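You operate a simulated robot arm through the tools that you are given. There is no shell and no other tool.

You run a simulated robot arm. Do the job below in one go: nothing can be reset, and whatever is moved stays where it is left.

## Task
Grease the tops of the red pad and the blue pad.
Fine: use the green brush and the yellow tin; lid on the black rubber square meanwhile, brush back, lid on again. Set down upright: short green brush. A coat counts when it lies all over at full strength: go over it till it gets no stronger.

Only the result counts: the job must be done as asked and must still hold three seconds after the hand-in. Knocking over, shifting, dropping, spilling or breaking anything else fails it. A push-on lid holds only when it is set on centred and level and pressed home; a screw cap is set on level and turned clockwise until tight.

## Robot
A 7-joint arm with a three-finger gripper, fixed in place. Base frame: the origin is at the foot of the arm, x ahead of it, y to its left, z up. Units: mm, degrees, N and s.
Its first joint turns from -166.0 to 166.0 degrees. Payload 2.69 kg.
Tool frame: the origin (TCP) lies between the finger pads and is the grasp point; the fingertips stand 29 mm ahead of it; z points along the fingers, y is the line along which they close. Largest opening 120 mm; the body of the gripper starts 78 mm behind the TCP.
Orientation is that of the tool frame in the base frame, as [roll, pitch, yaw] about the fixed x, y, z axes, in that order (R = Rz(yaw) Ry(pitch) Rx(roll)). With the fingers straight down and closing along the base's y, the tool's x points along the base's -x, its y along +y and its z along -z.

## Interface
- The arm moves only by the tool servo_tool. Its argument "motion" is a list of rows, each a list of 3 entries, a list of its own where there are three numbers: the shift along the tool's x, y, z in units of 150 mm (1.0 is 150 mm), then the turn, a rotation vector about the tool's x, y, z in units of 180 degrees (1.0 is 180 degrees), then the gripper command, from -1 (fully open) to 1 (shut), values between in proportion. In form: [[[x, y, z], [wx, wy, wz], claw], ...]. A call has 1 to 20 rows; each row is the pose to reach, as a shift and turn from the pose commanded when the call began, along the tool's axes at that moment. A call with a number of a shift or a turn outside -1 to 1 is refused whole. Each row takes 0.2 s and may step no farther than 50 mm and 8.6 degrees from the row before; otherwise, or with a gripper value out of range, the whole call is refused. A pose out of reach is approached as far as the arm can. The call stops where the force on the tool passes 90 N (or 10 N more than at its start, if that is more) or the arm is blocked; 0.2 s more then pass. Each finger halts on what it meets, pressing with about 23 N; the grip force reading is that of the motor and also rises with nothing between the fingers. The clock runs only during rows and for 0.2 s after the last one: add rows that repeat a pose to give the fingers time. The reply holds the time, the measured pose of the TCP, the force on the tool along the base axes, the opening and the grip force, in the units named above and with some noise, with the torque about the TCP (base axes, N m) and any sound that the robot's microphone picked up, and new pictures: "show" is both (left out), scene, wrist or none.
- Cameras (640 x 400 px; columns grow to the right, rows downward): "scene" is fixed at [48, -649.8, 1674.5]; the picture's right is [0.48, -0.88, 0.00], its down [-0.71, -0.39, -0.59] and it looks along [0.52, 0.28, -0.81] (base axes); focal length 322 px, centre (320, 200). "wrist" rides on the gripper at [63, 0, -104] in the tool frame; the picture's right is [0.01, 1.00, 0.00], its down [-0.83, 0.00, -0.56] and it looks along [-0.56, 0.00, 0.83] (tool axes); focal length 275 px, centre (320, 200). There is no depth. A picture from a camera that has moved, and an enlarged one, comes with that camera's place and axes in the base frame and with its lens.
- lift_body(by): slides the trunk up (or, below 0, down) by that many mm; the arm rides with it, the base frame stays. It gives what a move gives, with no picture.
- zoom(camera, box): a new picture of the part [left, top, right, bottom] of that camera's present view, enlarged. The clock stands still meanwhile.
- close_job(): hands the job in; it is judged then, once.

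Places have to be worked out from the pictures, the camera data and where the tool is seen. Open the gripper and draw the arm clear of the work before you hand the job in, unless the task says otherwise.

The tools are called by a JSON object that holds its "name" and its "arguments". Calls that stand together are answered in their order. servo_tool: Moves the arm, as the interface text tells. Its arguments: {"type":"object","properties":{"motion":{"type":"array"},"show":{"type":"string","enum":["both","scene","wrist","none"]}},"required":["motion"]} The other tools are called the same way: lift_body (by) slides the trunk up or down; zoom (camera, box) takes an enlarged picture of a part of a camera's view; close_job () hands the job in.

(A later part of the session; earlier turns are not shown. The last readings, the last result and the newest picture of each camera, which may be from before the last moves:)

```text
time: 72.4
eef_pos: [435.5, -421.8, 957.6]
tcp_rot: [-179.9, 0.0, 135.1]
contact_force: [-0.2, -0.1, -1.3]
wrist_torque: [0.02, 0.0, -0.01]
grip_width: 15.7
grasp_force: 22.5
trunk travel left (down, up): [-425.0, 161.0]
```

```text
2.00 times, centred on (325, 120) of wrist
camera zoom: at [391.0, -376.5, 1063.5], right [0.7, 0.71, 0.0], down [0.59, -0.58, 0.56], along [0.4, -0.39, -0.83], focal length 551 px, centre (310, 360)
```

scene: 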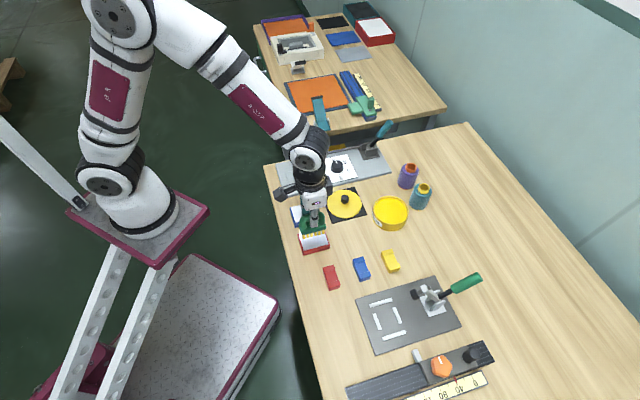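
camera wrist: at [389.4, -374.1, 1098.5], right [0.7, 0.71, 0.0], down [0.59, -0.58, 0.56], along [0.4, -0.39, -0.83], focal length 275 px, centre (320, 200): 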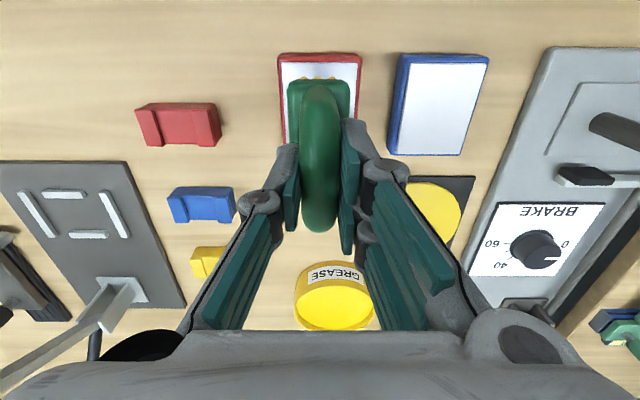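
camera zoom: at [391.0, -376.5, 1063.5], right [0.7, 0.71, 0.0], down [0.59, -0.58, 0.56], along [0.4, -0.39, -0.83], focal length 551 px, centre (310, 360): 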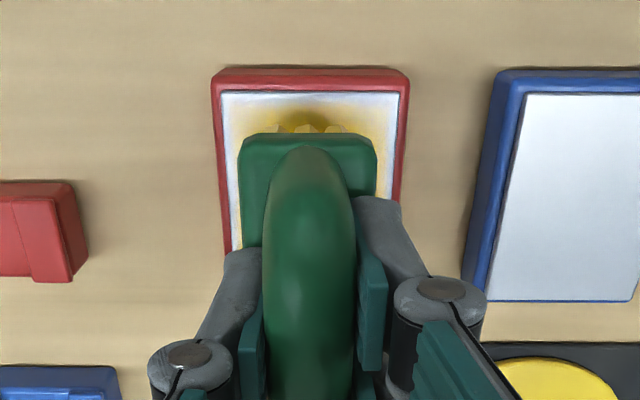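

Over the pad again. I descend with the brush shifted 12 mm toward the inner edge.

{"name": "servo_tool", "arguments": {"motion": [[[0.04, 0, 0.04], [0, 0, 0], 1.0], [[0.08, 0, 0.08], [0, 0, 0], 1.0], [[0.08, 0, 0.105], [0, 0, 0], 1.0], [[0.08, 0, 0.109], [0, 0, 0], 1.0], [[0.08, 0, 0.109], [0, 0, 0], 1.0]], "show": "none"}}

```text
time: 73.6
eef_pos: [426.1, -412.3, 944.5]
tcp_rot: [179.9, 0.2, 135.0]
contact_force: [-1.7, 2.3, 12.9]
wrist_torque: [0.05, -0.25, 0.03]
grip_width: 15.6
grasp_force: 23.4
trunk travel left (down, up): [-425.0, 161.0]
```

13 N contact. Slow sweep to the right edge.

{"name": "servo_tool", "arguments": {"motion": [[[0, 0.033, 0], [0, 0, 0], 1.0], [[0, 0.067, 0], [0, 0, 0], 1.0], [[0, 0.1, 0], [0, 0, 0], 1.0], [[0, 0.133, 0], [0, 0, 0], 1.0], [[0, 0.167, 0], [0, 0, 0], 1.0], [[0, 0.167, 0], [0, 0, 0], 1.0]], "show": "none"}}

{"name": "zoom", "arguments": {"camera": "wrist", "box": [250, 20, 400, 220]}}

{"name": "zoom", "arguments": {"camera": "scene", "box": [285, 200, 345, 260]}}

```text
time: 75.0
eef_pos: [444.6, -395.0, 943.5]
tcp_rot: [180.0, 0.1, 135.0]
contact_force: [-2.6, -4.4, 16.3]
wrist_torque: [-0.41, 0.04, -0.04]
grip_width: 15.9
grasp_force: 23.1
trunk travel left (down, up): [-425.0, 161.0]
```

```text
2.00 times, centred on (325, 120) of wrist
camera zoom: at [398.8, -350.1, 1048.2], right [0.7, 0.71, 0.0], down [0.59, -0.58, 0.56], along [0.4, -0.39, -0.83], focal length 551 px, centre (310, 360)
```

zoom: 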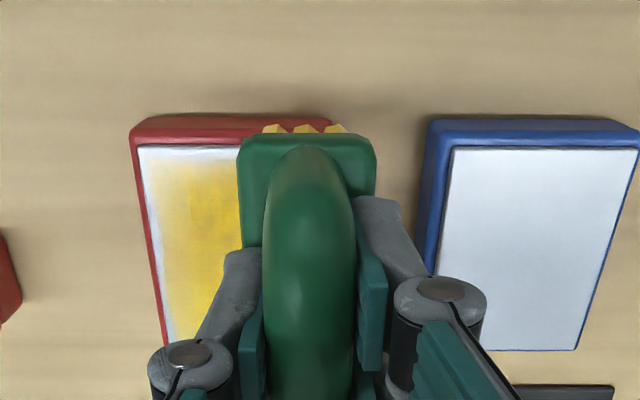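

```text
6.67 times, centred on (315, 230) of scene
camera zoom: at [48.0, -649.8, 1674.5], right [0.48, -0.88, 0.0], down [-0.71, -0.39, -0.59], along [0.52, 0.28, -0.81], focal length 2148 px, centre (353, 0)
```

zoom: 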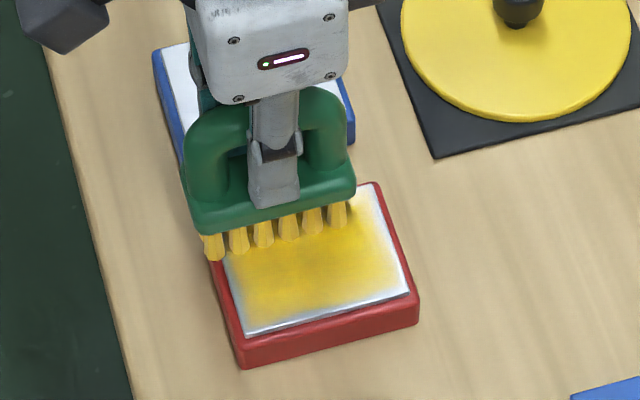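

16 N, right edge. I stroke along this edge back and forth.

{"name": "servo_tool", "arguments": {"motion": [[[-0.04, 0, 0], [0, 0, 0], 1.0], [[-0.08, 0, 0], [0, 0, 0], 1.0], [[-0.12, 0, 0], [0, 0, 0], 1.0], [[-0.16, 0, 0], [0, 0, 0], 1.0], [[-0.12, 0, 0], [0, 0, 0], 1.0], [[-0.08, 0, 0], [0, 0, 0], 1.0], [[-0.04, 0, 0], [0, 0, 0], 1.0], [[0, 0, 0], [0, 0, 0], 1.0], [[0, 0, 0], [0, 0, 0], 1.0]], "show": "none"}}

{"name": "servo_tool", "arguments": {"motion": [[[0, -0.035, 0], [0, 0, 0], 1.0], [[0, -0.07, 0], [0, 0, 0], 1.0], [[0, -0.105, 0], [0, 0, 0], 1.0], [[0, -0.14, 0], [0, 0, 0], 1.0], [[0, -0.175, 0], [0, 0, 0], 1.0], [[0, -0.21, 0], [0, 0, 0], 1.0], [[0, -0.245, 0], [0, 0, 0], 1.0], [[0, -0.28, 0], [0, 0, 0], 1.0], [[0, -0.32, 0], [0, 0, 0], 1.0]], "show": "none"}}

{"name": "zoom", "arguments": {"camera": "wrist", "box": [250, 20, 400, 220]}}

{"name": "zoom", "arguments": {"camera": "scene", "box": [285, 200, 345, 260]}}

```text
time: 77.0
eef_pos: [443.6, -394.7, 944.6]
tcp_rot: [-179.9, -0.1, 135.1]
contact_force: [1.7, -1.7, 4.4]
wrist_torque: [-0.13, -0.25, -0.01]
grip_width: 15.9
grasp_force: 23.4
trunk travel left (down, up): [-425.0, 161.0]
```

```text
time: 79.0
eef_pos: [410.7, -430.2, 943.0]
tcp_rot: [-180.0, 0.0, 135.0]
contact_force: [4.0, 3.4, 14.9]
wrist_torque: [0.33, -0.49, 0.02]
grip_width: 16.0
grasp_force: 22.9
trunk travel left (down, up): [-425.0, 161.0]
```

```text
2.00 times, centred on (325, 120) of wrist
camera zoom: at [366.5, -384.4, 1048.2], right [0.7, 0.71, 0.0], down [0.59, -0.58, 0.56], along [0.4, -0.39, -0.83], focal length 551 px, centre (310, 360)
```

zoom: 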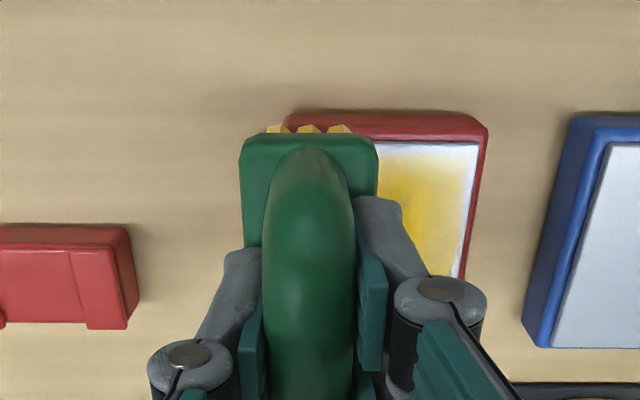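

```text
6.67 times, centred on (315, 230) of scene
camera zoom: at [48.0, -649.8, 1674.5], right [0.48, -0.88, 0.0], down [-0.71, -0.39, -0.59], along [0.52, 0.28, -0.81], focal length 2148 px, centre (353, 0)
```

zoom: 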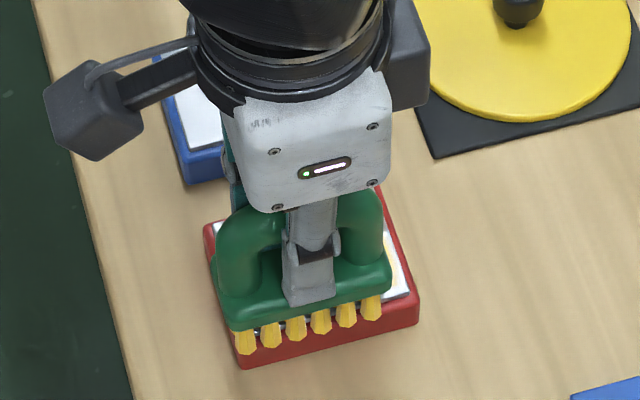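

Right strip is narrowing. Now the left edge, back and forth, then across the outer edge.

{"name": "servo_tool", "arguments": {"motion": [[[-0.04, -0.015, 0], [0, 0, 0], 1.0], [[-0.08, -0.015, 0], [0, 0, 0], 1.0], [[-0.12, -0.015, 0], [0, 0, 0], 1.0], [[-0.16, -0.015, 0], [0, 0, 0], 1.0], [[-0.12, -0.015, 0], [0, 0, 0], 1.0], [[-0.08, -0.015, 0], [0, 0, 0], 1.0], [[-0.04, -0.015, 0], [0, 0, 0], 1.0], [[0, -0.015, 0], [0, 0, 0], 1.0], [[-0.04, 0, 0], [0, 0, 0], 1.0], [[-0.08, 0, 0], [0, 0, 0], 1.0], [[-0.12, 0, 0], [0, 0, 0], 1.0], [[-0.16, 0, 0], [0, 0, 0], 1.0]], "show": "none"}}

{"name": "servo_tool", "arguments": {"motion": [[[0, 0.035, 0], [0, 0, 0], 1.0], [[0, 0.07, 0], [0, 0, 0], 1.0], [[0, 0.105, 0], [0, 0, 0], 1.0], [[0, 0.14, 0], [0, 0, 0], 1.0], [[0, 0.175, 0], [0, 0, 0], 1.0], [[0, 0.21, 0], [0, 0, 0], 1.0], [[0, 0.245, 0], [0, 0, 0], 1.0], [[0, 0.28, 0], [0, 0, 0], 1.0], [[0, 0.32, 0], [0, 0, 0], 1.0], [[0, 0.34, 0], [0, 0, 0], 1.0]], "show": "none"}}

{"name": "zoom", "arguments": {"camera": "wrist", "box": [230, 20, 380, 220]}}

{"name": "zoom", "arguments": {"camera": "scene", "box": [285, 200, 345, 260]}}

```text
time: 81.6
eef_pos: [427.8, -445.5, 942.9]
tcp_rot: [-180.0, 0.0, 135.2]
contact_force: [-7.9, 6.9, 25.9]
wrist_torque: [0.41, 0.08, 0.11]
grip_width: 16.0
grasp_force: 23.2
trunk travel left (down, up): [-425.0, 161.0]
```

```text
time: 83.8
eef_pos: [464.4, -410.6, 943.8]
tcp_rot: [-180.0, -0.1, 135.1]
contact_force: [-0.9, -1.1, 1.7]
wrist_torque: [-0.07, -0.03, -0.03]
grip_width: 16.0
grasp_force: 23.1
trunk travel left (down, up): [-425.0, 161.0]
```

```text
2.00 times, centred on (305, 120) of wrist
camera zoom: at [418.4, -364.8, 1048.2], right [0.7, 0.71, 0.0], down [0.59, -0.58, 0.56], along [0.4, -0.39, -0.83], focal length 551 px, centre (350, 360)
```

zoom: 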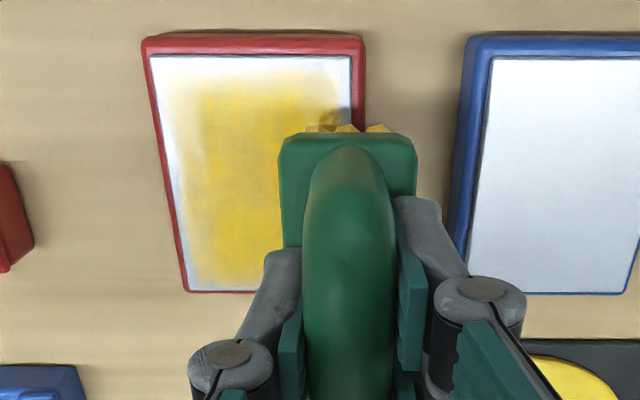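

```text
6.67 times, centred on (315, 230) of scene
camera zoom: at [48.0, -649.8, 1674.5], right [0.48, -0.88, 0.0], down [-0.71, -0.39, -0.59], along [0.52, 0.28, -0.81], focal length 2148 px, centre (353, 0)
```

zoom: 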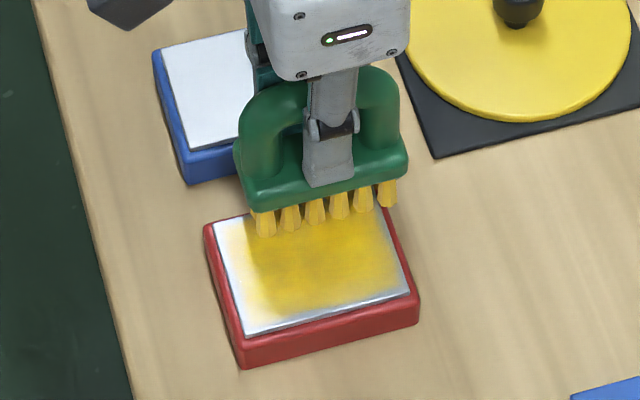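

I lift the brush away to judge the red pad's coat all over.

{"name": "servo_tool", "arguments": {"motion": [[[0, 0, -0.03], [0, 0, 0], 1.0], [[0, 0, -0.15], [0, 0, 0], 1.0], [[-0.1, 0, -0.3], [0, 0, 0], 1.0], [[-0.3, 0, -0.4], [0, 0, 0], 1.0], [[-0.45, 0, -0.5], [0, 0, 0], 1.0], [[-0.45, 0, -0.5], [0, 0, 0], 1.0]], "show": "none"}}

{"name": "zoom", "arguments": {"camera": "scene", "box": [292, 220, 338, 260]}}

{"name": "zoom", "arguments": {"camera": "scene", "box": [330, 180, 400, 240]}}

```text
time: 85.2
eef_pos: [512.2, -458.3, 1019.5]
tcp_rot: [-180.0, -0.1, 134.9]
contact_force: [-0.4, -0.4, -2.4]
wrist_torque: [0.0, -0.01, -0.01]
grip_width: 15.8
grasp_force: 23.3
trunk travel left (down, up): [-425.0, 161.0]
```

```text
10.00 times, centred on (315, 240) of scene
camera zoom: at [48.0, -649.8, 1674.5], right [0.48, -0.88, 0.0], down [-0.71, -0.39, -0.59], along [0.52, 0.28, -0.81], focal length 3222 px, centre (370, -200)
```

zoom: 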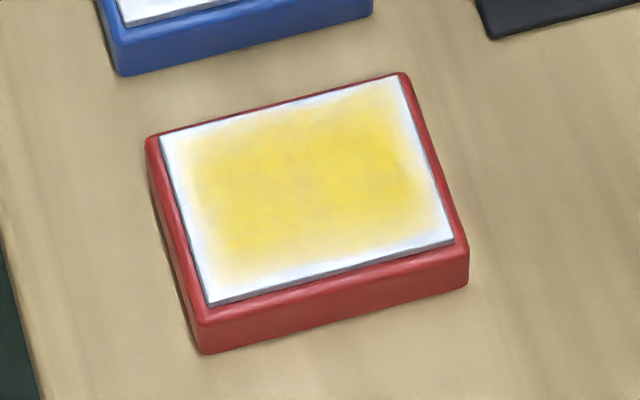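

```text
6.67 times, centred on (365, 210) of scene
camera zoom: at [48.0, -649.8, 1674.5], right [0.48, -0.88, 0.0], down [-0.71, -0.39, -0.59], along [0.52, 0.28, -0.81], focal length 2148 px, centre (20, 133)
```

zoom: 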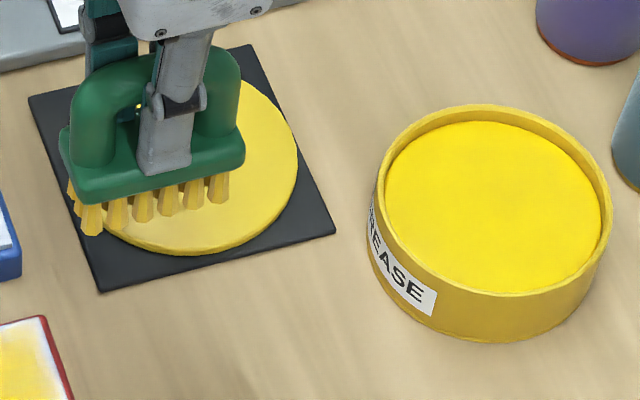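

Edges (5–9 mm) are still paler than the middle. I reload once more so I can go over the margins with a full brush.

{"name": "servo_tool", "arguments": {"motion": [[[-0.2, -0.02, 0], [0, 0, 0], 1.0], [[-0.4, -0.04, 0], [0, 0, 0], 1.0], [[-0.6, -0.047, 0], [0, 0, 0], 1.0], [[-0.8, -0.047, 0], [0, 0, 0], 1.0], [[-0.95, -0.047, 0], [0, 0, 0], 1.0]], "show": "none"}}

{"name": "servo_tool", "arguments": {"motion": [[[-0.1, 0, 0.05], [0, 0, 0], 1.0], [[-0.14, 0, 0.2], [0, 0, 0], 1.0], [[-0.14, 0, 0.35], [0, 0, 0], 1.0], [[-0.14, 0, 0.45], [0, 0, 0], 1.0], [[-0.14, 0, 0.464], [0, 0, 0], 1.0], [[-0.14, 0, 0.464], [0, 0, 0], 1.0], [[-0.14, 0, 0.464], [0, 0, 0], 1.0]], "show": "none"}}

{"name": "zoom", "arguments": {"camera": "scene", "box": [365, 175, 425, 235]}}

```text
time: 86.4
eef_pos: [606.9, -563.8, 1019.5]
tcp_rot: [-180.0, 0.1, 134.9]
contact_force: [1.0, 0.0, -1.3]
wrist_torque: [-0.01, -0.02, 0.0]
grip_width: 16.0
grasp_force: 23.3
trunk travel left (down, up): [-425.0, 161.0]
```

```text
time: 88.0
eef_pos: [622.9, -577.4, 950.3]
tcp_rot: [-180.0, 0.2, 135.1]
contact_force: [1.0, -0.8, 8.8]
wrist_torque: [0.05, -0.15, -0.01]
grip_width: 15.9
grasp_force: 23.1
trunk travel left (down, up): [-425.0, 161.0]
```

```text
6.67 times, centred on (395, 205) of scene
camera zoom: at [48.0, -649.8, 1674.5], right [0.48, -0.88, 0.0], down [-0.71, -0.39, -0.59], along [0.52, 0.28, -0.81], focal length 2148 px, centre (-180, 167)
```

zoom: 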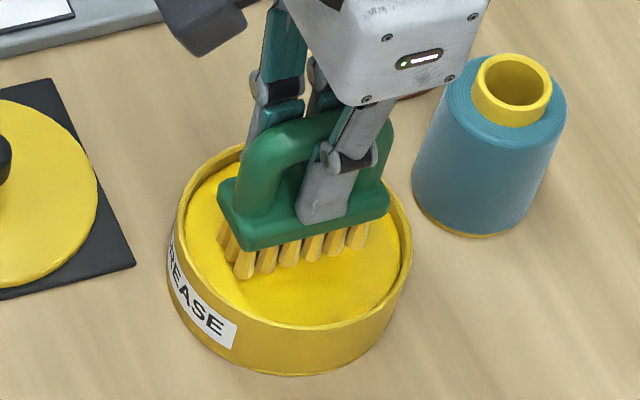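

Reloaded (9 N on the grease). Back to the red pad's left edge.

{"name": "servo_tool", "arguments": {"motion": [[[0, 0, -0.03], [0, 0, 0], 1.0], [[0, 0, -0.2], [0, 0, 0], 1.0], [[0, 0, -0.4], [0, 0, 0], 1.0], [[0.1, 0, -0.46], [0, 0, 0], 1.0], [[0.3, -0.05, -0.46], [0, 0, 0], 1.0], [[0.5, -0.1, -0.46], [0, 0, 0], 1.0], [[0.7, -0.15, -0.46], [0, 0, 0], 1.0], [[0.9, -0.15, -0.46], [0, 0, 0], 1.0]], "show": "none"}}

{"name": "servo_tool", "arguments": {"motion": [[[0.2, -0.05, 0], [0, 0, 0], 1.0], [[0.4, -0.1, 0], [0, 0, 0], 1.0], [[0.6, -0.15, 0], [0, 0, 0], 1.0], [[0.75, -0.15, 0.1], [0, 0, 0], 1.0], [[0.8, -0.15, 0.3], [0, 0, 0], 1.0], [[0.8, -0.15, 0.45], [0, 0, 0], 1.0], [[0.8, -0.15, 0.493], [0, 0, 0], 1.0], [[0.8, -0.15, 0.493], [0, 0, 0], 1.0]], "show": "none"}}

{"name": "zoom", "arguments": {"camera": "wrist", "box": [250, 20, 400, 220]}}

```text
time: 89.8
eef_pos: [510.6, -498.8, 1017.7]
tcp_rot: [180.0, 0.0, 135.2]
contact_force: [0.1, -0.6, -1.5]
wrist_torque: [-0.01, 0.02, 0.02]
grip_width: 16.1
grasp_force: 23.5
trunk travel left (down, up): [-425.0, 161.0]
```

```text
time: 91.6
eef_pos: [410.4, -430.3, 943.3]
tcp_rot: [-179.9, 0.0, 135.0]
contact_force: [-1.3, 2.1, 6.4]
wrist_torque: [0.03, -0.14, 0.07]
grip_width: 16.0
grasp_force: 23.1
trunk travel left (down, up): [-425.0, 161.0]
```

```text
2.00 times, centred on (325, 120) of wrist
camera zoom: at [364.8, -385.2, 1048.4], right [0.7, 0.71, 0.0], down [0.59, -0.58, 0.56], along [0.4, -0.39, -0.83], focal length 551 px, centre (310, 360)
```

zoom: 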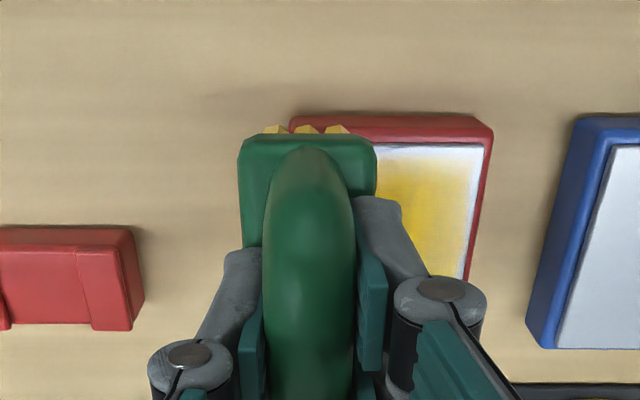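

6 N contact at the left edge with E≈594. I stroke the full left edge, overrunning both ends.

{"name": "servo_tool", "arguments": {"motion": [[[0.027, 0, 0.001], [0, 0, 0], 1.0], [[0.053, 0, 0.001], [0, 0, 0], 1.0], [[0.01, 0, 0.001], [0, 0, 0], 1.0], [[-0.03, 0, 0.001], [0, 0, 0], 1.0], [[-0.07, 0, 0.001], [0, 0, 0], 1.0], [[-0.11, 0, 0.001], [0, 0, 0], 1.0], [[-0.15, 0, 0.001], [0, 0, 0], 1.0], [[-0.19, 0, 0.001], [0, 0, 0], 1.0], [[-0.213, 0, 0.001], [0, 0, 0], 1.0], [[-0.17, 0, 0.001], [0, 0, 0], 1.0], [[-0.13, 0, 0.001], [0, 0, 0], 1.0], [[-0.09, 0, 0.001], [0, 0, 0], 1.0], [[-0.05, 0, 0.001], [0, 0, 0], 1.0], [[-0.01, 0, 0.001], [0, 0, 0], 1.0], [[0.03, 0, 0.001], [0, 0, 0], 1.0], [[0.053, 0, 0.001], [0, 0, 0], 1.0]], "show": "none"}}

{"name": "servo_tool", "arguments": {"motion": [[[0, 0.033, 0], [0, 0, 0], 1.0], [[0, 0.067, 0], [0, 0, 0], 1.0], [[0, 0.1, 0], [0, 0, 0], 1.0], [[0, 0.133, 0], [0, 0, 0], 1.0], [[0, 0.167, 0], [0, 0, 0], 1.0], [[0, 0.2, 0], [0, 0, 0], 1.0], [[0, 0.233, 0], [0, 0, 0], 1.0], [[0, 0.267, 0], [0, 0, 0], 1.0], [[0, 0.3, 0], [0, 0, 0], 1.0], [[0, 0.333, 0], [0, 0, 0], 1.0]], "show": "none"}}

{"name": "zoom", "arguments": {"camera": "scene", "box": [285, 200, 345, 260]}}

{"name": "zoom", "arguments": {"camera": "wrist", "box": [230, 20, 380, 220]}}

```text
time: 95.0
eef_pos: [404.8, -425.1, 943.5]
tcp_rot: [180.0, 0.1, 135.0]
contact_force: [2.8, -3.8, 10.8]
wrist_torque: [-0.17, -0.36, -0.07]
grip_width: 16.1
grasp_force: 22.8
trunk travel left (down, up): [-425.0, 161.0]
```

```text
time: 97.2
eef_pos: [438.1, -387.4, 942.5]
tcp_rot: [179.9, 0.0, 135.1]
contact_force: [-0.7, -2.2, 7.6]
wrist_torque: [-0.34, -0.12, -0.1]
grip_width: 15.9
grasp_force: 23.1
trunk travel left (down, up): [-425.0, 161.0]
```

```text
6.67 times, centred on (315, 230) of scene
camera zoom: at [48.0, -649.8, 1674.5], right [0.48, -0.88, 0.0], down [-0.71, -0.39, -0.59], along [0.52, 0.28, -0.81], focal length 2148 px, centre (353, 0)
```

zoom: 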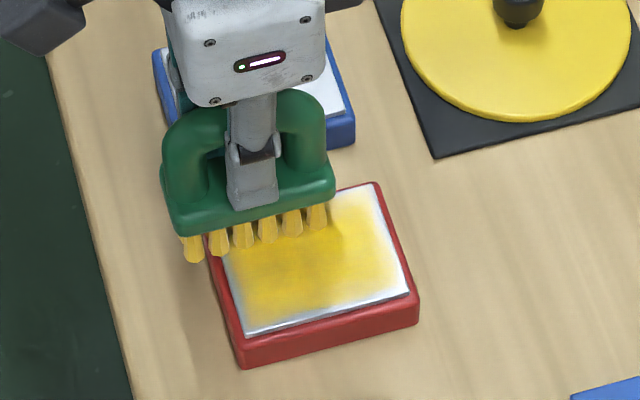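

```text
2.00 times, centred on (305, 120) of wrist
camera zoom: at [393.9, -343.3, 1048.4], right [0.7, 0.71, 0.0], down [0.59, -0.59, 0.55], along [0.4, -0.39, -0.83], focal length 551 px, centre (350, 360)
```

zoom: 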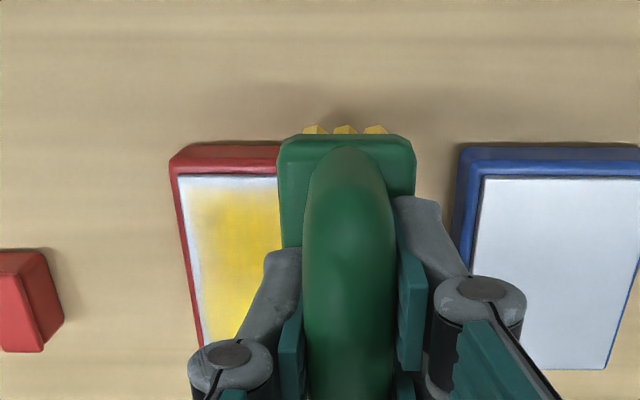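

Improving. Now the right edge back and forth and then the outer edge.

{"name": "servo_tool", "arguments": {"motion": [[[-0.04, 0, 0], [0, 0, 0], 1.0], [[-0.08, 0, 0], [0, 0, 0], 1.0], [[-0.12, 0, 0], [0, 0, 0], 1.0], [[-0.16, 0, 0], [0, 0, 0], 1.0], [[-0.2, 0, 0], [0, 0, 0], 1.0], [[-0.24, 0, 0], [0, 0, 0], 1.0], [[-0.267, 0, 0], [0, 0, 0], 1.0], [[-0.24, 0, 0], [0, 0, 0], 1.0], [[-0.2, 0, 0], [0, 0, 0], 1.0], [[-0.16, 0, 0], [0, 0, 0], 1.0], [[-0.12, 0, 0], [0, 0, 0], 1.0], [[-0.08, 0, 0], [0, 0, 0], 1.0], [[-0.12, 0, 0], [0, 0, 0], 1.0], [[-0.16, 0, 0], [0, 0, 0], 1.0], [[-0.2, 0, 0], [0, 0, 0], 1.0], [[-0.24, 0, 0], [0, 0, 0], 1.0], [[-0.267, 0, 0], [0, 0, 0], 1.0]], "show": "none"}}

{"name": "servo_tool", "arguments": {"motion": [[[0, -0.033, 0], [0, 0, 0], 1.0], [[0, -0.067, 0], [0, 0, 0], 1.0], [[0, -0.1, 0], [0, 0, 0], 1.0], [[0, -0.133, 0], [0, 0, 0], 1.0], [[0, -0.167, 0], [0, 0, 0], 1.0], [[0, -0.2, 0], [0, 0, 0], 1.0], [[0, -0.233, 0], [0, 0, 0], 1.0], [[0, -0.267, 0], [0, 0, 0], 1.0], [[0, -0.3, 0], [0, 0, 0], 1.0], [[0, -0.333, 0], [0, 0, 0], 1.0]], "show": "none"}}

{"name": "zoom", "arguments": {"camera": "scene", "box": [285, 200, 345, 260]}}

{"name": "zoom", "arguments": {"camera": "wrist", "box": [250, 0, 400, 200]}}

```text
time: 100.8
eef_pos: [466.9, -415.9, 942.8]
tcp_rot: [180.0, -0.1, 135.0]
contact_force: [-4.2, 4.3, 14.7]
wrist_torque: [0.3, 0.21, -0.01]
grip_width: 15.9
grasp_force: 22.7
trunk travel left (down, up): [-425.0, 161.0]
```

```text
time: 103.0
eef_pos: [432.8, -451.2, 944.1]
tcp_rot: [-180.0, -0.1, 135.0]
contact_force: [1.8, 1.4, 6.6]
wrist_torque: [0.23, -0.15, -0.02]
grip_width: 16.2
grasp_force: 23.1
trunk travel left (down, up): [-425.0, 161.0]
```

```text
6.67 times, centred on (315, 230) of scene
camera zoom: at [48.0, -649.8, 1674.5], right [0.48, -0.88, 0.0], down [-0.71, -0.39, -0.59], along [0.52, 0.28, -0.81], focal length 2148 px, centre (353, 0)
```

zoom: 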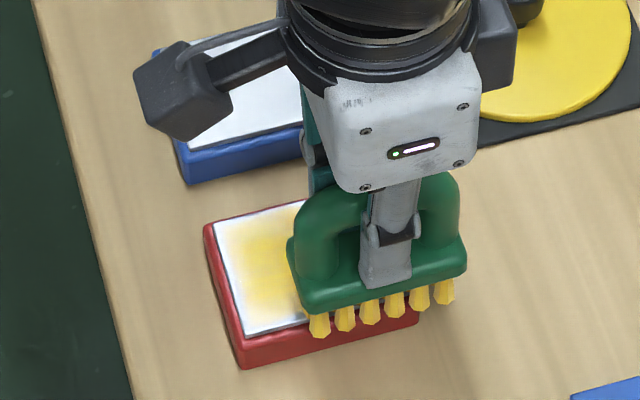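

```text
2.00 times, centred on (325, 100) of wrist
camera zoom: at [387.8, -407.4, 1048.2], right [0.7, 0.71, 0.0], down [0.59, -0.58, 0.56], along [0.4, -0.39, -0.83], focal length 551 px, centre (310, 400)
```

zoom: 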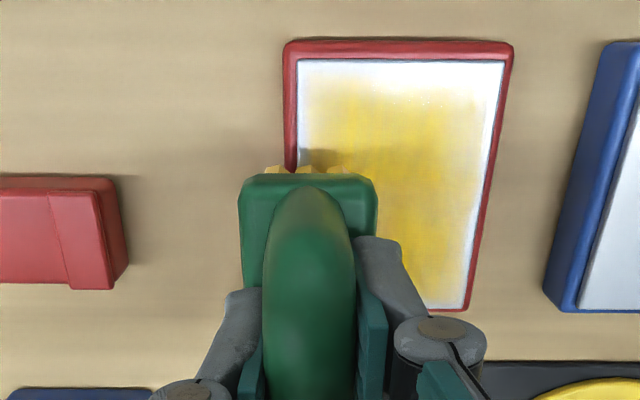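

I lift off for the same close-up as before, to compare whether the margins still get stronger.

{"name": "servo_tool", "arguments": {"motion": [[[0, 0, -0.03], [0, 0, 0], 1.0], [[0, 0, -0.15], [0, 0, 0], 1.0], [[-0.1, 0.1, -0.3], [0, 0, 0], 1.0], [[-0.3, 0.2, -0.4], [0, 0, 0], 1.0], [[-0.45, 0.3, -0.5], [0, 0, 0], 1.0], [[-0.45, 0.3, -0.5], [0, 0, 0], 1.0]], "show": "none"}}

{"name": "zoom", "arguments": {"camera": "scene", "box": [292, 220, 338, 260]}}

{"name": "zoom", "arguments": {"camera": "scene", "box": [330, 180, 400, 240]}}

```text
time: 104.4
eef_pos: [513.6, -468.4, 1019.8]
tcp_rot: [-179.9, 0.0, 135.0]
contact_force: [0.6, -0.2, -2.5]
wrist_torque: [0.02, 0.02, 0.01]
grip_width: 15.6
grasp_force: 23.0
trunk travel left (down, up): [-425.0, 161.0]
```

```text
10.00 times, centred on (315, 240) of scene
camera zoom: at [48.0, -649.8, 1674.5], right [0.48, -0.88, 0.0], down [-0.71, -0.39, -0.59], along [0.52, 0.28, -0.81], focal length 3222 px, centre (370, -200)
```

zoom: 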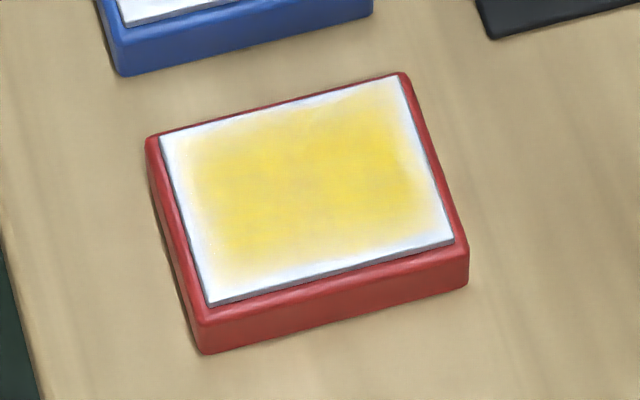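

```text
6.67 times, centred on (365, 210) of scene
camera zoom: at [48.0, -649.8, 1674.5], right [0.48, -0.88, 0.0], down [-0.71, -0.39, -0.59], along [0.52, 0.28, -0.81], focal length 2148 px, centre (20, 133)
```

zoom: 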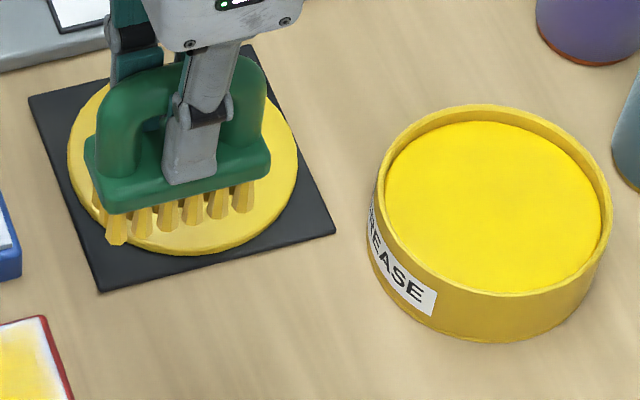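

The pattern barely changed. I take a closer look with the wrist camera from beside the pad.

{"name": "servo_tool", "arguments": {"motion": [[[0.13, -0.15, 0.02], [0, 0, 0], 1.0], [[0.26, -0.3, 0.04], [0, 0, 0], 1.0], [[0.39, -0.45, 0.06], [0, 0, 0], 1.0], [[0.52, -0.473, 0.1], [0, 0, 0], 1.0], [[0.624, -0.473, 0.125], [0, 0, 0], 1.0], [[0.624, -0.473, 0.125], [0, 0, 0], 1.0]], "show": "wrist"}}

{"name": "zoom", "arguments": {"camera": "wrist", "box": [340, 50, 440, 160]}}

```text
time: 105.8
eef_pos: [393.8, -453.0, 999.9]
tcp_rot: [-180.0, 0.1, 134.9]
contact_force: [-0.8, -0.2, -1.4]
wrist_torque: [0.01, 0.0, -0.05]
grip_width: 16.0
grasp_force: 23.2
trunk travel left (down, up): [-425.0, 161.0]
camera wrist: at [349.0, -407.0, 1104.2], right [0.7, 0.71, 0.0], down [0.59, -0.58, 0.56], along [0.4, -0.39, -0.83], focal length 275 px, centre (320, 200)
```

wrist: 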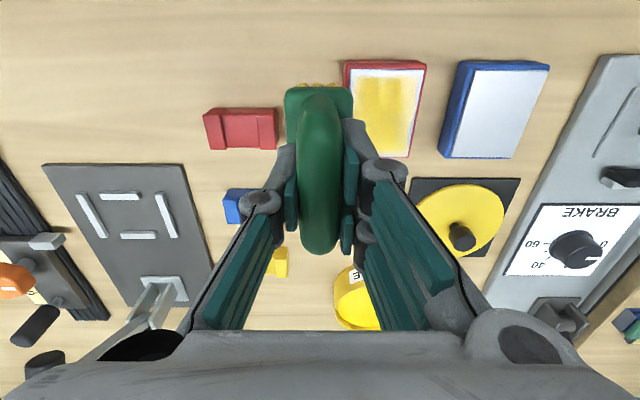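

```text
3.64 times, centred on (390, 105) of wrist
camera zoom: at [349.0, -407.0, 1104.2], right [0.7, 0.71, 0.0], down [0.59, -0.58, 0.56], along [0.4, -0.39, -0.83], focal length 1001 px, centre (66, 546)
```

zoom: 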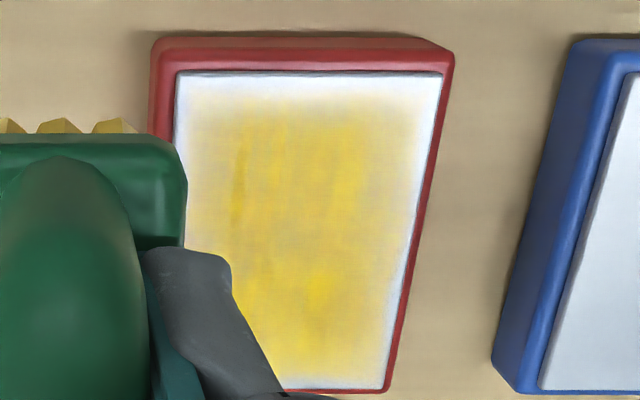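

The margins are really thinner. From the force/torque readings the load sits on the brush's right-hand row: the brush is rolled slightly, so the left row hardly touches. I go back to the pad centre and measure the contact, then level the brush by tilting the tool.

{"name": "servo_tool", "arguments": {"motion": [[[-0.02, 0.15, 0], [0, 0, 0], 1.0], [[-0.04, 0.333, 0], [0, 0, 0], 1.0], [[-0.04, 0.333, 0.15], [0, 0, 0], 1.0], [[-0.04, 0.333, 0.3], [0, 0, 0], 1.0], [[-0.04, 0.333, 0.36], [0, 0, 0], 1.0], [[-0.04, 0.333, 0.374], [0, 0, 0], 1.0], [[-0.04, 0.333, 0.374], [0, 0, 0], 1.0]], "show": "none"}}

```text
time: 107.4
eef_pos: [436.0, -420.6, 944.0]
tcp_rot: [180.0, 0.0, 135.1]
contact_force: [0.6, 1.9, 5.5]
wrist_torque: [0.04, -0.17, 0.07]
grip_width: 16.0
grasp_force: 23.1
trunk travel left (down, up): [-425.0, 161.0]
```

{"name": "servo_tool", "arguments": {"motion": [[[0, 0, 0.002], [0, 0, 0], 1.0], [[0, 0, 0.003], [0, 0, 0], 1.0], [[0, 0, 0.003], [0, 0, 0], 1.0]], "show": "none"}}

{"name": "servo_tool", "arguments": {"motion": [[[0, 0, 0], [0, 0, 0], 1.0], [[0, 0, 0], [0, 0, 0], 1.0]], "show": "none"}}

```text
time: 108.2
eef_pos: [435.3, -421.7, 944.2]
tcp_rot: [179.9, -0.1, 135.0]
contact_force: [-0.2, 2.6, 12.9]
wrist_torque: [0.14, -0.25, 0.01]
grip_width: 16.2
grasp_force: 22.5
trunk travel left (down, up): [-425.0, 161.0]
```

```text
time: 108.8
eef_pos: [434.8, -420.8, 944.2]
tcp_rot: [-180.0, 0.1, 135.0]
contact_force: [0.3, 1.8, 13.7]
wrist_torque: [0.11, -0.24, 0.0]
grip_width: 15.7
grasp_force: 23.1
trunk travel left (down, up): [-425.0, 161.0]
```

Contact centroid is about 13 mm out and 12 mm right of the brush centre. I tilt the tool by -1° roll and -0.3° pitch and test again.

{"name": "servo_tool", "arguments": {"motion": [[[0, 0, -0.007], [0, 0, 0], 1.0], [[0, 0, -0.007], [-0.0056, -0.0017, 0], 1.0], [[0, 0, 0], [-0.0056, -0.0017, 0], 1.0], [[0, 0, 0], [-0.0056, -0.0017, 0], 1.0]], "show": "none"}}

{"name": "servo_tool", "arguments": {"motion": [[[0, 0, 0], [0, 0, 0], 1.0], [[0, 0, 0], [0, 0, 0], 1.0]], "show": "none"}}

```text
time: 109.8
eef_pos: [434.5, -421.0, 943.8]
tcp_rot: [179.0, 0.2, 135.0]
contact_force: [-2.4, 0.0, 13.4]
wrist_torque: [0.22, 0.62, 0.05]
grip_width: 15.9
grasp_force: 22.6
trunk travel left (down, up): [-425.0, 161.0]
```

```text
time: 110.4
eef_pos: [435.8, -421.9, 943.0]
tcp_rot: [179.0, 0.4, 135.1]
contact_force: [-2.0, -0.5, 17.8]
wrist_torque: [0.34, 0.55, 0.07]
grip_width: 16.1
grasp_force: 23.2
trunk travel left (down, up): [-425.0, 161.0]
```

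Now the contact has jumped to the inner end: over-corrected. I take back part of it (+0.35° roll, +0.2° pitch).

{"name": "servo_tool", "arguments": {"motion": [[[0, 0, -0.004], [0, 0, 0], 1.0], [[0, 0, -0.004], [0.0019, 0.0011, 0], 1.0], [[0, 0, 0], [0.0019, 0.0011, 0], 1.0], [[0, 0, 0], [0.0019, 0.0011, 0], 1.0]], "show": "none"}}

{"name": "servo_tool", "arguments": {"motion": [[[0, 0, 0], [0, 0, 0], 1.0], [[0, 0, 0], [0, 0, 0], 1.0]], "show": "none"}}

```text
time: 111.4
eef_pos: [435.2, -421.3, 943.2]
tcp_rot: [179.3, 0.2, 135.1]
contact_force: [2.1, 0.2, 7.8]
wrist_torque: [-0.17, -0.37, 0.03]
grip_width: 15.8
grasp_force: 23.3
trunk travel left (down, up): [-425.0, 161.0]
```

```text
time: 112.0
eef_pos: [434.8, -421.2, 943.8]
tcp_rot: [179.2, 0.1, 135.1]
contact_force: [1.4, 1.1, 7.2]
wrist_torque: [-0.13, -0.35, 0.08]
grip_width: 15.8
grasp_force: 23.1
trunk travel left (down, up): [-425.0, 161.0]
```

Between the two. I fine-tune by -0.15° roll and -0.1° pitch.

{"name": "servo_tool", "arguments": {"motion": [[[0, 0, 0], [-0.0004, -0.0003, 0], 1.0], [[0, 0, 0.001], [-0.0008, -0.00055, 0], 1.0], [[0, 0, 0.001], [-0.0008, -0.00055, 0], 1.0]], "show": "none"}}

{"name": "servo_tool", "arguments": {"motion": [[[0, 0, 0], [0, 0, 0], 1.0], [[0, 0, 0], [0, 0, 0], 1.0]], "show": "none"}}

```text
time: 112.8
eef_pos: [435.1, -421.2, 944.1]
tcp_rot: [179.3, 0.2, 135.0]
contact_force: [2.9, -0.2, 7.9]
wrist_torque: [0.03, -0.03, 0.0]
grip_width: 15.8
grasp_force: 23.3
trunk travel left (down, up): [-425.0, 161.0]
```

```text
time: 113.4
eef_pos: [434.5, -420.0, 943.7]
tcp_rot: [179.3, 0.2, 135.0]
contact_force: [2.1, 1.0, 8.3]
wrist_torque: [0.03, -0.04, 0.0]
grip_width: 15.8
grasp_force: 23.1
trunk travel left (down, up): [-425.0, 161.0]
```

Now the contact is nearly centred under the brush. Keeping this tilt (and compensating the tool-axis slope), I go over the left edge again.

{"name": "servo_tool", "arguments": {"motion": [[[0, -0.037, 0.0002], [0, 0, 0], 1.0], [[0, -0.073, -0.0003], [0, 0, 0], 1.0], [[0, -0.11, -0.0008], [0, 0, 0], 1.0], [[0, -0.147, -0.0013], [0, 0, 0], 1.0], [[0.04, -0.147, -0.0015], [0, 0, 0], 1.0], [[0.08, -0.147, -0.0016], [0, 0, 0], 1.0], [[0.107, -0.147, -0.0017], [0, 0, 0], 1.0], [[0.08, -0.147, -0.0016], [0, 0, 0], 1.0], [[0.04, -0.147, -0.0015], [0, 0, 0], 1.0], [[0, -0.147, -0.0013], [0, 0, 0], 1.0], [[-0.04, -0.147, -0.0012], [0, 0, 0], 1.0], [[-0.08, -0.147, -0.0011], [0, 0, 0], 1.0], [[-0.107, -0.147, -0.001], [0, 0, 0], 1.0], [[-0.08, -0.147, -0.0011], [0, 0, 0], 1.0], [[-0.04, -0.147, -0.0012], [0, 0, 0], 1.0], [[0, -0.147, -0.0013], [0, 0, 0], 1.0], [[0, -0.147, -0.0013], [0, 0, 0], 1.0]], "show": "none"}}

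{"name": "zoom", "arguments": {"camera": "scene", "box": [285, 200, 345, 260]}}

{"name": "zoom", "arguments": {"camera": "wrist", "box": [250, 20, 400, 220]}}

```text
time: 117.0
eef_pos: [419.7, -437.2, 943.6]
tcp_rot: [179.2, 0.3, 135.0]
contact_force: [3.1, -3.7, 14.6]
wrist_torque: [0.12, 0.04, 0.02]
grip_width: 16.1
grasp_force: 22.9
trunk travel left (down, up): [-425.0, 161.0]
```

```text
6.67 times, centred on (315, 230) of scene
camera zoom: at [48.0, -649.8, 1674.5], right [0.48, -0.88, 0.0], down [-0.71, -0.39, -0.59], along [0.52, 0.28, -0.81], focal length 2148 px, centre (353, 0)
```

zoom: 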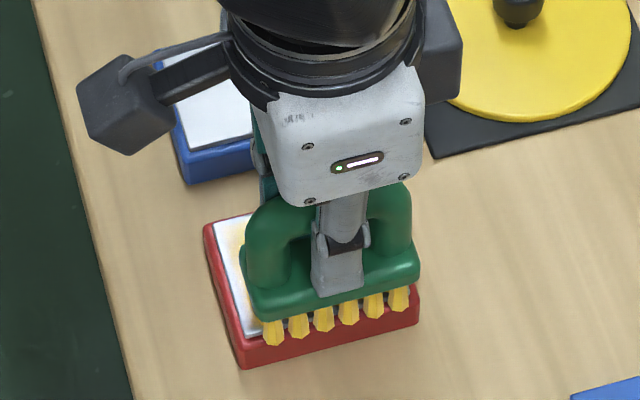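

```text
2.00 times, centred on (325, 120) of wrist
camera zoom: at [374.1, -393.0, 1047.9], right [0.7, 0.71, 0.01], down [0.58, -0.59, 0.56], along [0.41, -0.39, -0.83], focal length 551 px, centre (310, 360)
```

zoom: 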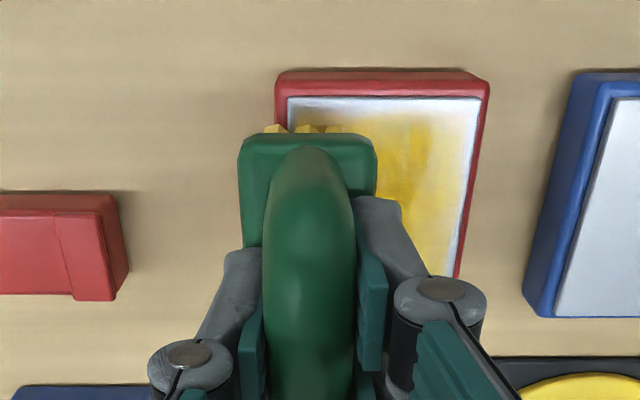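

Next: sweep along the inner edge to the right and then stroke the right edge.

{"name": "servo_tool", "arguments": {"motion": [[[0.05, 0, -0.0002], [0, 0, 0], 1.0], [[0.107, 0, -0.0004], [0, 0, 0], 1.0], [[0.107, 0.035, 0.0001], [0, 0, 0], 1.0], [[0.107, 0.07, 0.0006], [0, 0, 0], 1.0], [[0.107, 0.105, 0.0011], [0, 0, 0], 1.0], [[0.107, 0.14, 0.0016], [0, 0, 0], 1.0], [[0.107, 0.175, 0.0021], [0, 0, 0], 1.0], [[0.107, 0.21, 0.0025], [0, 0, 0], 1.0], [[0.107, 0.245, 0.003], [0, 0, 0], 1.0], [[0.107, 0.28, 0.0035], [0, 0, 0], 1.0], [[0.107, 0.31, 0.0039], [0, 0, 0], 1.0]], "show": "none"}}

{"name": "zoom", "arguments": {"camera": "scene", "box": [285, 200, 345, 260]}}

{"name": "zoom", "arguments": {"camera": "wrist", "box": [230, 20, 380, 220]}}

```text
time: 119.4
eef_pos: [441.3, -392.3, 942.7]
tcp_rot: [179.2, 0.3, 135.1]
contact_force: [-2.5, -2.7, 9.5]
wrist_torque: [-0.3, 0.09, -0.03]
grip_width: 15.8
grasp_force: 23.1
trunk travel left (down, up): [-425.0, 161.0]
```

```text
6.67 times, centred on (315, 230) of scene
camera zoom: at [48.0, -649.8, 1674.5], right [0.48, -0.88, 0.0], down [-0.71, -0.39, -0.59], along [0.52, 0.28, -0.81], focal length 2148 px, centre (353, 0)
```

zoom: 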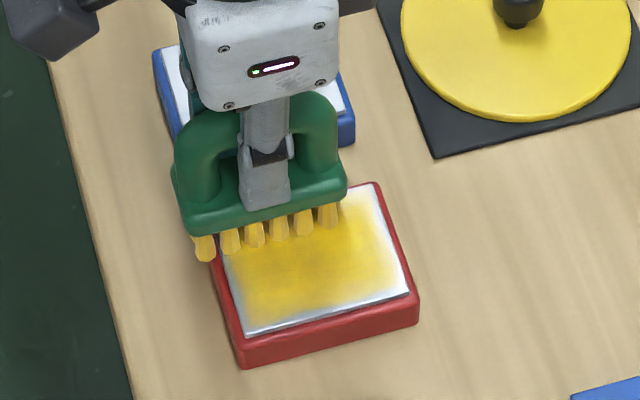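

```text
2.00 times, centred on (305, 120) of wrist
camera zoom: at [394.7, -348.4, 1048.0], right [0.7, 0.71, 0.01], down [0.58, -0.59, 0.56], along [0.41, -0.38, -0.83], focal length 551 px, centre (350, 360)
```

zoom: 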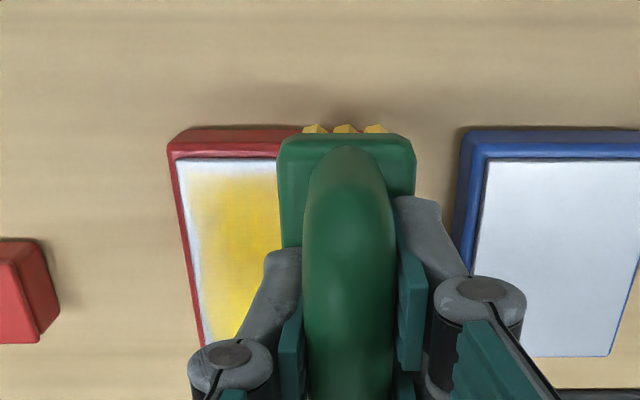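

Left margin narrowed clearly. Now the right edge and the outer edge with the levelled brush.

{"name": "servo_tool", "arguments": {"motion": [[[-0.04, 0, 0.0001], [0, 0, 0], 1.0], [[-0.08, 0, 0.0003], [0, 0, 0], 1.0], [[-0.12, 0, 0.0004], [0, 0, 0], 1.0], [[-0.16, 0, 0.0006], [0, 0, 0], 1.0], [[-0.2, 0, 0.0007], [0, 0, 0], 1.0], [[-0.16, 0, 0.0006], [0, 0, 0], 1.0], [[-0.12, 0, 0.0004], [0, 0, 0], 1.0], [[-0.08, 0, 0.0003], [0, 0, 0], 1.0], [[-0.04, 0, 0.0001], [0, 0, 0], 1.0], [[0, 0, 0], [0, 0, 0], 1.0], [[-0.04, 0, 0.0001], [0, 0, 0], 1.0], [[-0.08, 0, 0.0003], [0, 0, 0], 1.0], [[-0.12, 0, 0.0004], [0, 0, 0], 1.0], [[-0.16, 0, 0.0006], [0, 0, 0], 1.0], [[-0.2, 0, 0.0007], [0, 0, 0], 1.0], [[-0.24, 0, 0.0008], [0, 0, 0], 1.0]], "show": "none"}}

{"name": "servo_tool", "arguments": {"motion": [[[0, -0.035, -0.0005], [0, 0, 0], 1.0], [[0, -0.07, -0.001], [0, 0, 0], 1.0], [[0, -0.105, -0.0015], [0, 0, 0], 1.0], [[0, -0.14, -0.002], [0, 0, 0], 1.0], [[0, -0.175, -0.0024], [0, 0, 0], 1.0], [[0, -0.21, -0.0029], [0, 0, 0], 1.0], [[0, -0.245, -0.0034], [0, 0, 0], 1.0], [[0, -0.28, -0.0039], [0, 0, 0], 1.0], [[0, -0.32, -0.0045], [0, 0, 0], 1.0]], "show": "none"}}

{"name": "zoom", "arguments": {"camera": "scene", "box": [285, 200, 345, 260]}}

{"name": "zoom", "arguments": {"camera": "wrist", "box": [250, 0, 400, 200]}}

```text
time: 122.8
eef_pos: [466.4, -418.0, 944.0]
tcp_rot: [179.2, 0.2, 135.1]
contact_force: [-3.9, 4.8, 18.5]
wrist_torque: [0.33, 0.42, -0.02]
grip_width: 15.9
grasp_force: 22.9
trunk travel left (down, up): [-425.0, 161.0]
```

```text
time: 124.8
eef_pos: [431.1, -452.3, 942.5]
tcp_rot: [179.2, 0.2, 134.9]
contact_force: [3.9, 2.3, 14.2]
wrist_torque: [0.34, -0.09, -0.06]
grip_width: 16.3
grasp_force: 22.3
trunk travel left (down, up): [-425.0, 161.0]
```

```text
6.67 times, centred on (315, 230) of scene
camera zoom: at [48.0, -649.8, 1674.5], right [0.48, -0.88, 0.0], down [-0.71, -0.39, -0.59], along [0.52, 0.28, -0.81], focal length 2148 px, centre (353, 0)
```

zoom: 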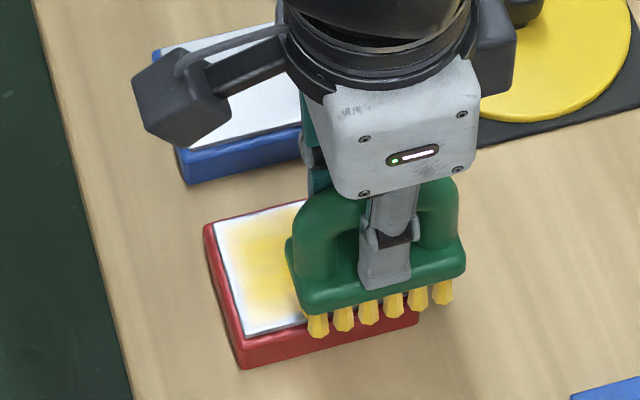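

```text
2.00 times, centred on (325, 100) of wrist
camera zoom: at [385.7, -408.1, 1047.8], right [0.7, 0.71, 0.01], down [0.58, -0.59, 0.56], along [0.41, -0.39, -0.83], focal length 551 px, centre (310, 400)
```

zoom: 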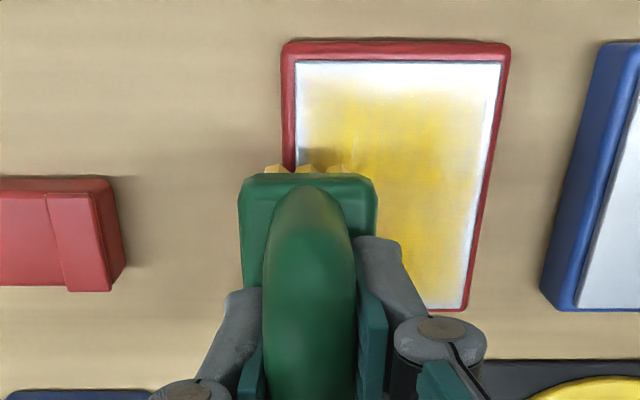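

Margins at the inner edge remain thin because the inner tufts carry little load. I'll treat each margin with the brush tipped slightly (≈0.8°) toward it: first the inner edge.

{"name": "servo_tool", "arguments": {"motion": [[[0, 0, -0.02], [0, 0, 0], 1.0], [[0.05, 0.01, -0.02], [0, -0.0022, 0], 1.0], [[0.1, 0.02, -0.02], [0, -0.0044, 0], 1.0], [[0.153, 0.02, -0.02], [0, -0.0044, 0], 1.0], [[0.153, 0.02, -0.006], [0, -0.0044, 0], 1.0], [[0.153, 0.02, -0.003], [0, -0.0044, 0], 1.0], [[0.153, 0.02, -0.003], [0, -0.0044, 0], 1.0]], "show": "none"}}

```text
time: 126.4
eef_pos: [417.9, -433.6, 945.1]
tcp_rot: [179.1, 1.0, 135.1]
contact_force: [-0.1, -0.1, -1.3]
wrist_torque: [-0.02, 0.02, 0.02]
grip_width: 16.0
grasp_force: 23.4
trunk travel left (down, up): [-425.0, 161.0]
```

{"name": "servo_tool", "arguments": {"motion": [[[0, 0, 0.003], [0, 0, 0], 1.0], [[0, 0, 0.005], [0, 0, 0], 1.0], [[0, 0, 0.005], [0, 0, 0], 1.0]], "show": "none"}}

```text
time: 127.2
eef_pos: [418.7, -433.5, 943.0]
tcp_rot: [179.3, 1.1, 135.0]
contact_force: [-3.0, 3.7, 20.3]
wrist_torque: [0.74, 0.61, -0.03]
grip_width: 16.0
grasp_force: 23.1
trunk travel left (down, up): [-425.0, 161.0]
```

20 N, all on the inner end row. I ease up 0.3 mm and sweep across to the right and back.

{"name": "servo_tool", "arguments": {"motion": [[[0, 0, -0.002], [0, 0, 0], 1.0], [[0, 0.03, -0.0016], [0, 0, 0], 1.0], [[0, 0.06, -0.0012], [0, 0, 0], 1.0], [[0, 0.09, -0.0007], [0, 0, 0], 1.0], [[0, 0.12, -0.0003], [0, 0, 0], 1.0], [[0, 0.15, 0.0001], [0, 0, 0], 1.0], [[0, 0.18, 0.0005], [0, 0, 0], 1.0], [[0, 0.21, 0.0009], [0, 0, 0], 1.0], [[0, 0.24, 0.0014], [0, 0, 0], 1.0], [[0, 0.27, 0.0018], [0, 0, 0], 1.0], [[0, 0.29, 0.002], [0, 0, 0], 1.0]], "show": "none"}}

{"name": "zoom", "arguments": {"camera": "wrist", "box": [230, 20, 380, 220]}}

{"name": "zoom", "arguments": {"camera": "scene", "box": [285, 200, 345, 260]}}

```text
time: 129.6
eef_pos: [449.3, -403.2, 942.6]
tcp_rot: [179.2, 1.1, 134.9]
contact_force: [-5.2, -4.5, 19.2]
wrist_torque: [0.12, 0.75, 0.23]
grip_width: 15.6
grasp_force: 22.9
trunk travel left (down, up): [-425.0, 161.0]
```

```text
2.00 times, centred on (305, 120) of wrist
camera zoom: at [402.2, -357.7, 1047.0], right [0.7, 0.71, 0.01], down [0.58, -0.58, 0.57], along [0.41, -0.39, -0.82], focal length 551 px, centre (350, 360)
```

zoom: 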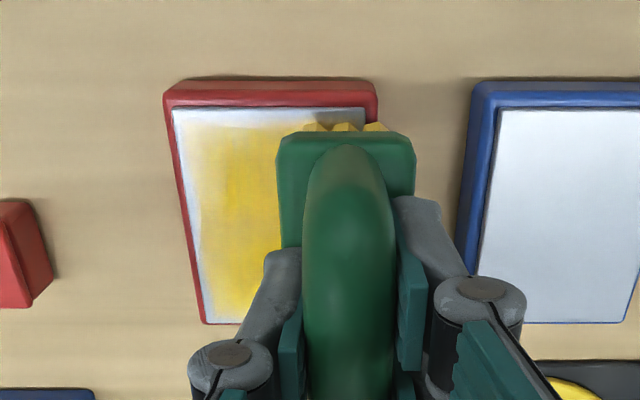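

```text
6.67 times, centred on (315, 230) of scene
camera zoom: at [48.0, -649.8, 1674.5], right [0.48, -0.88, 0.0], down [-0.71, -0.39, -0.59], along [0.52, 0.28, -0.81], focal length 2148 px, centre (353, 0)
```

zoom: 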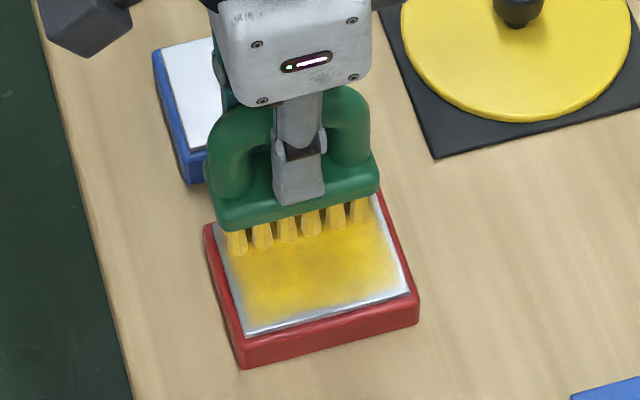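

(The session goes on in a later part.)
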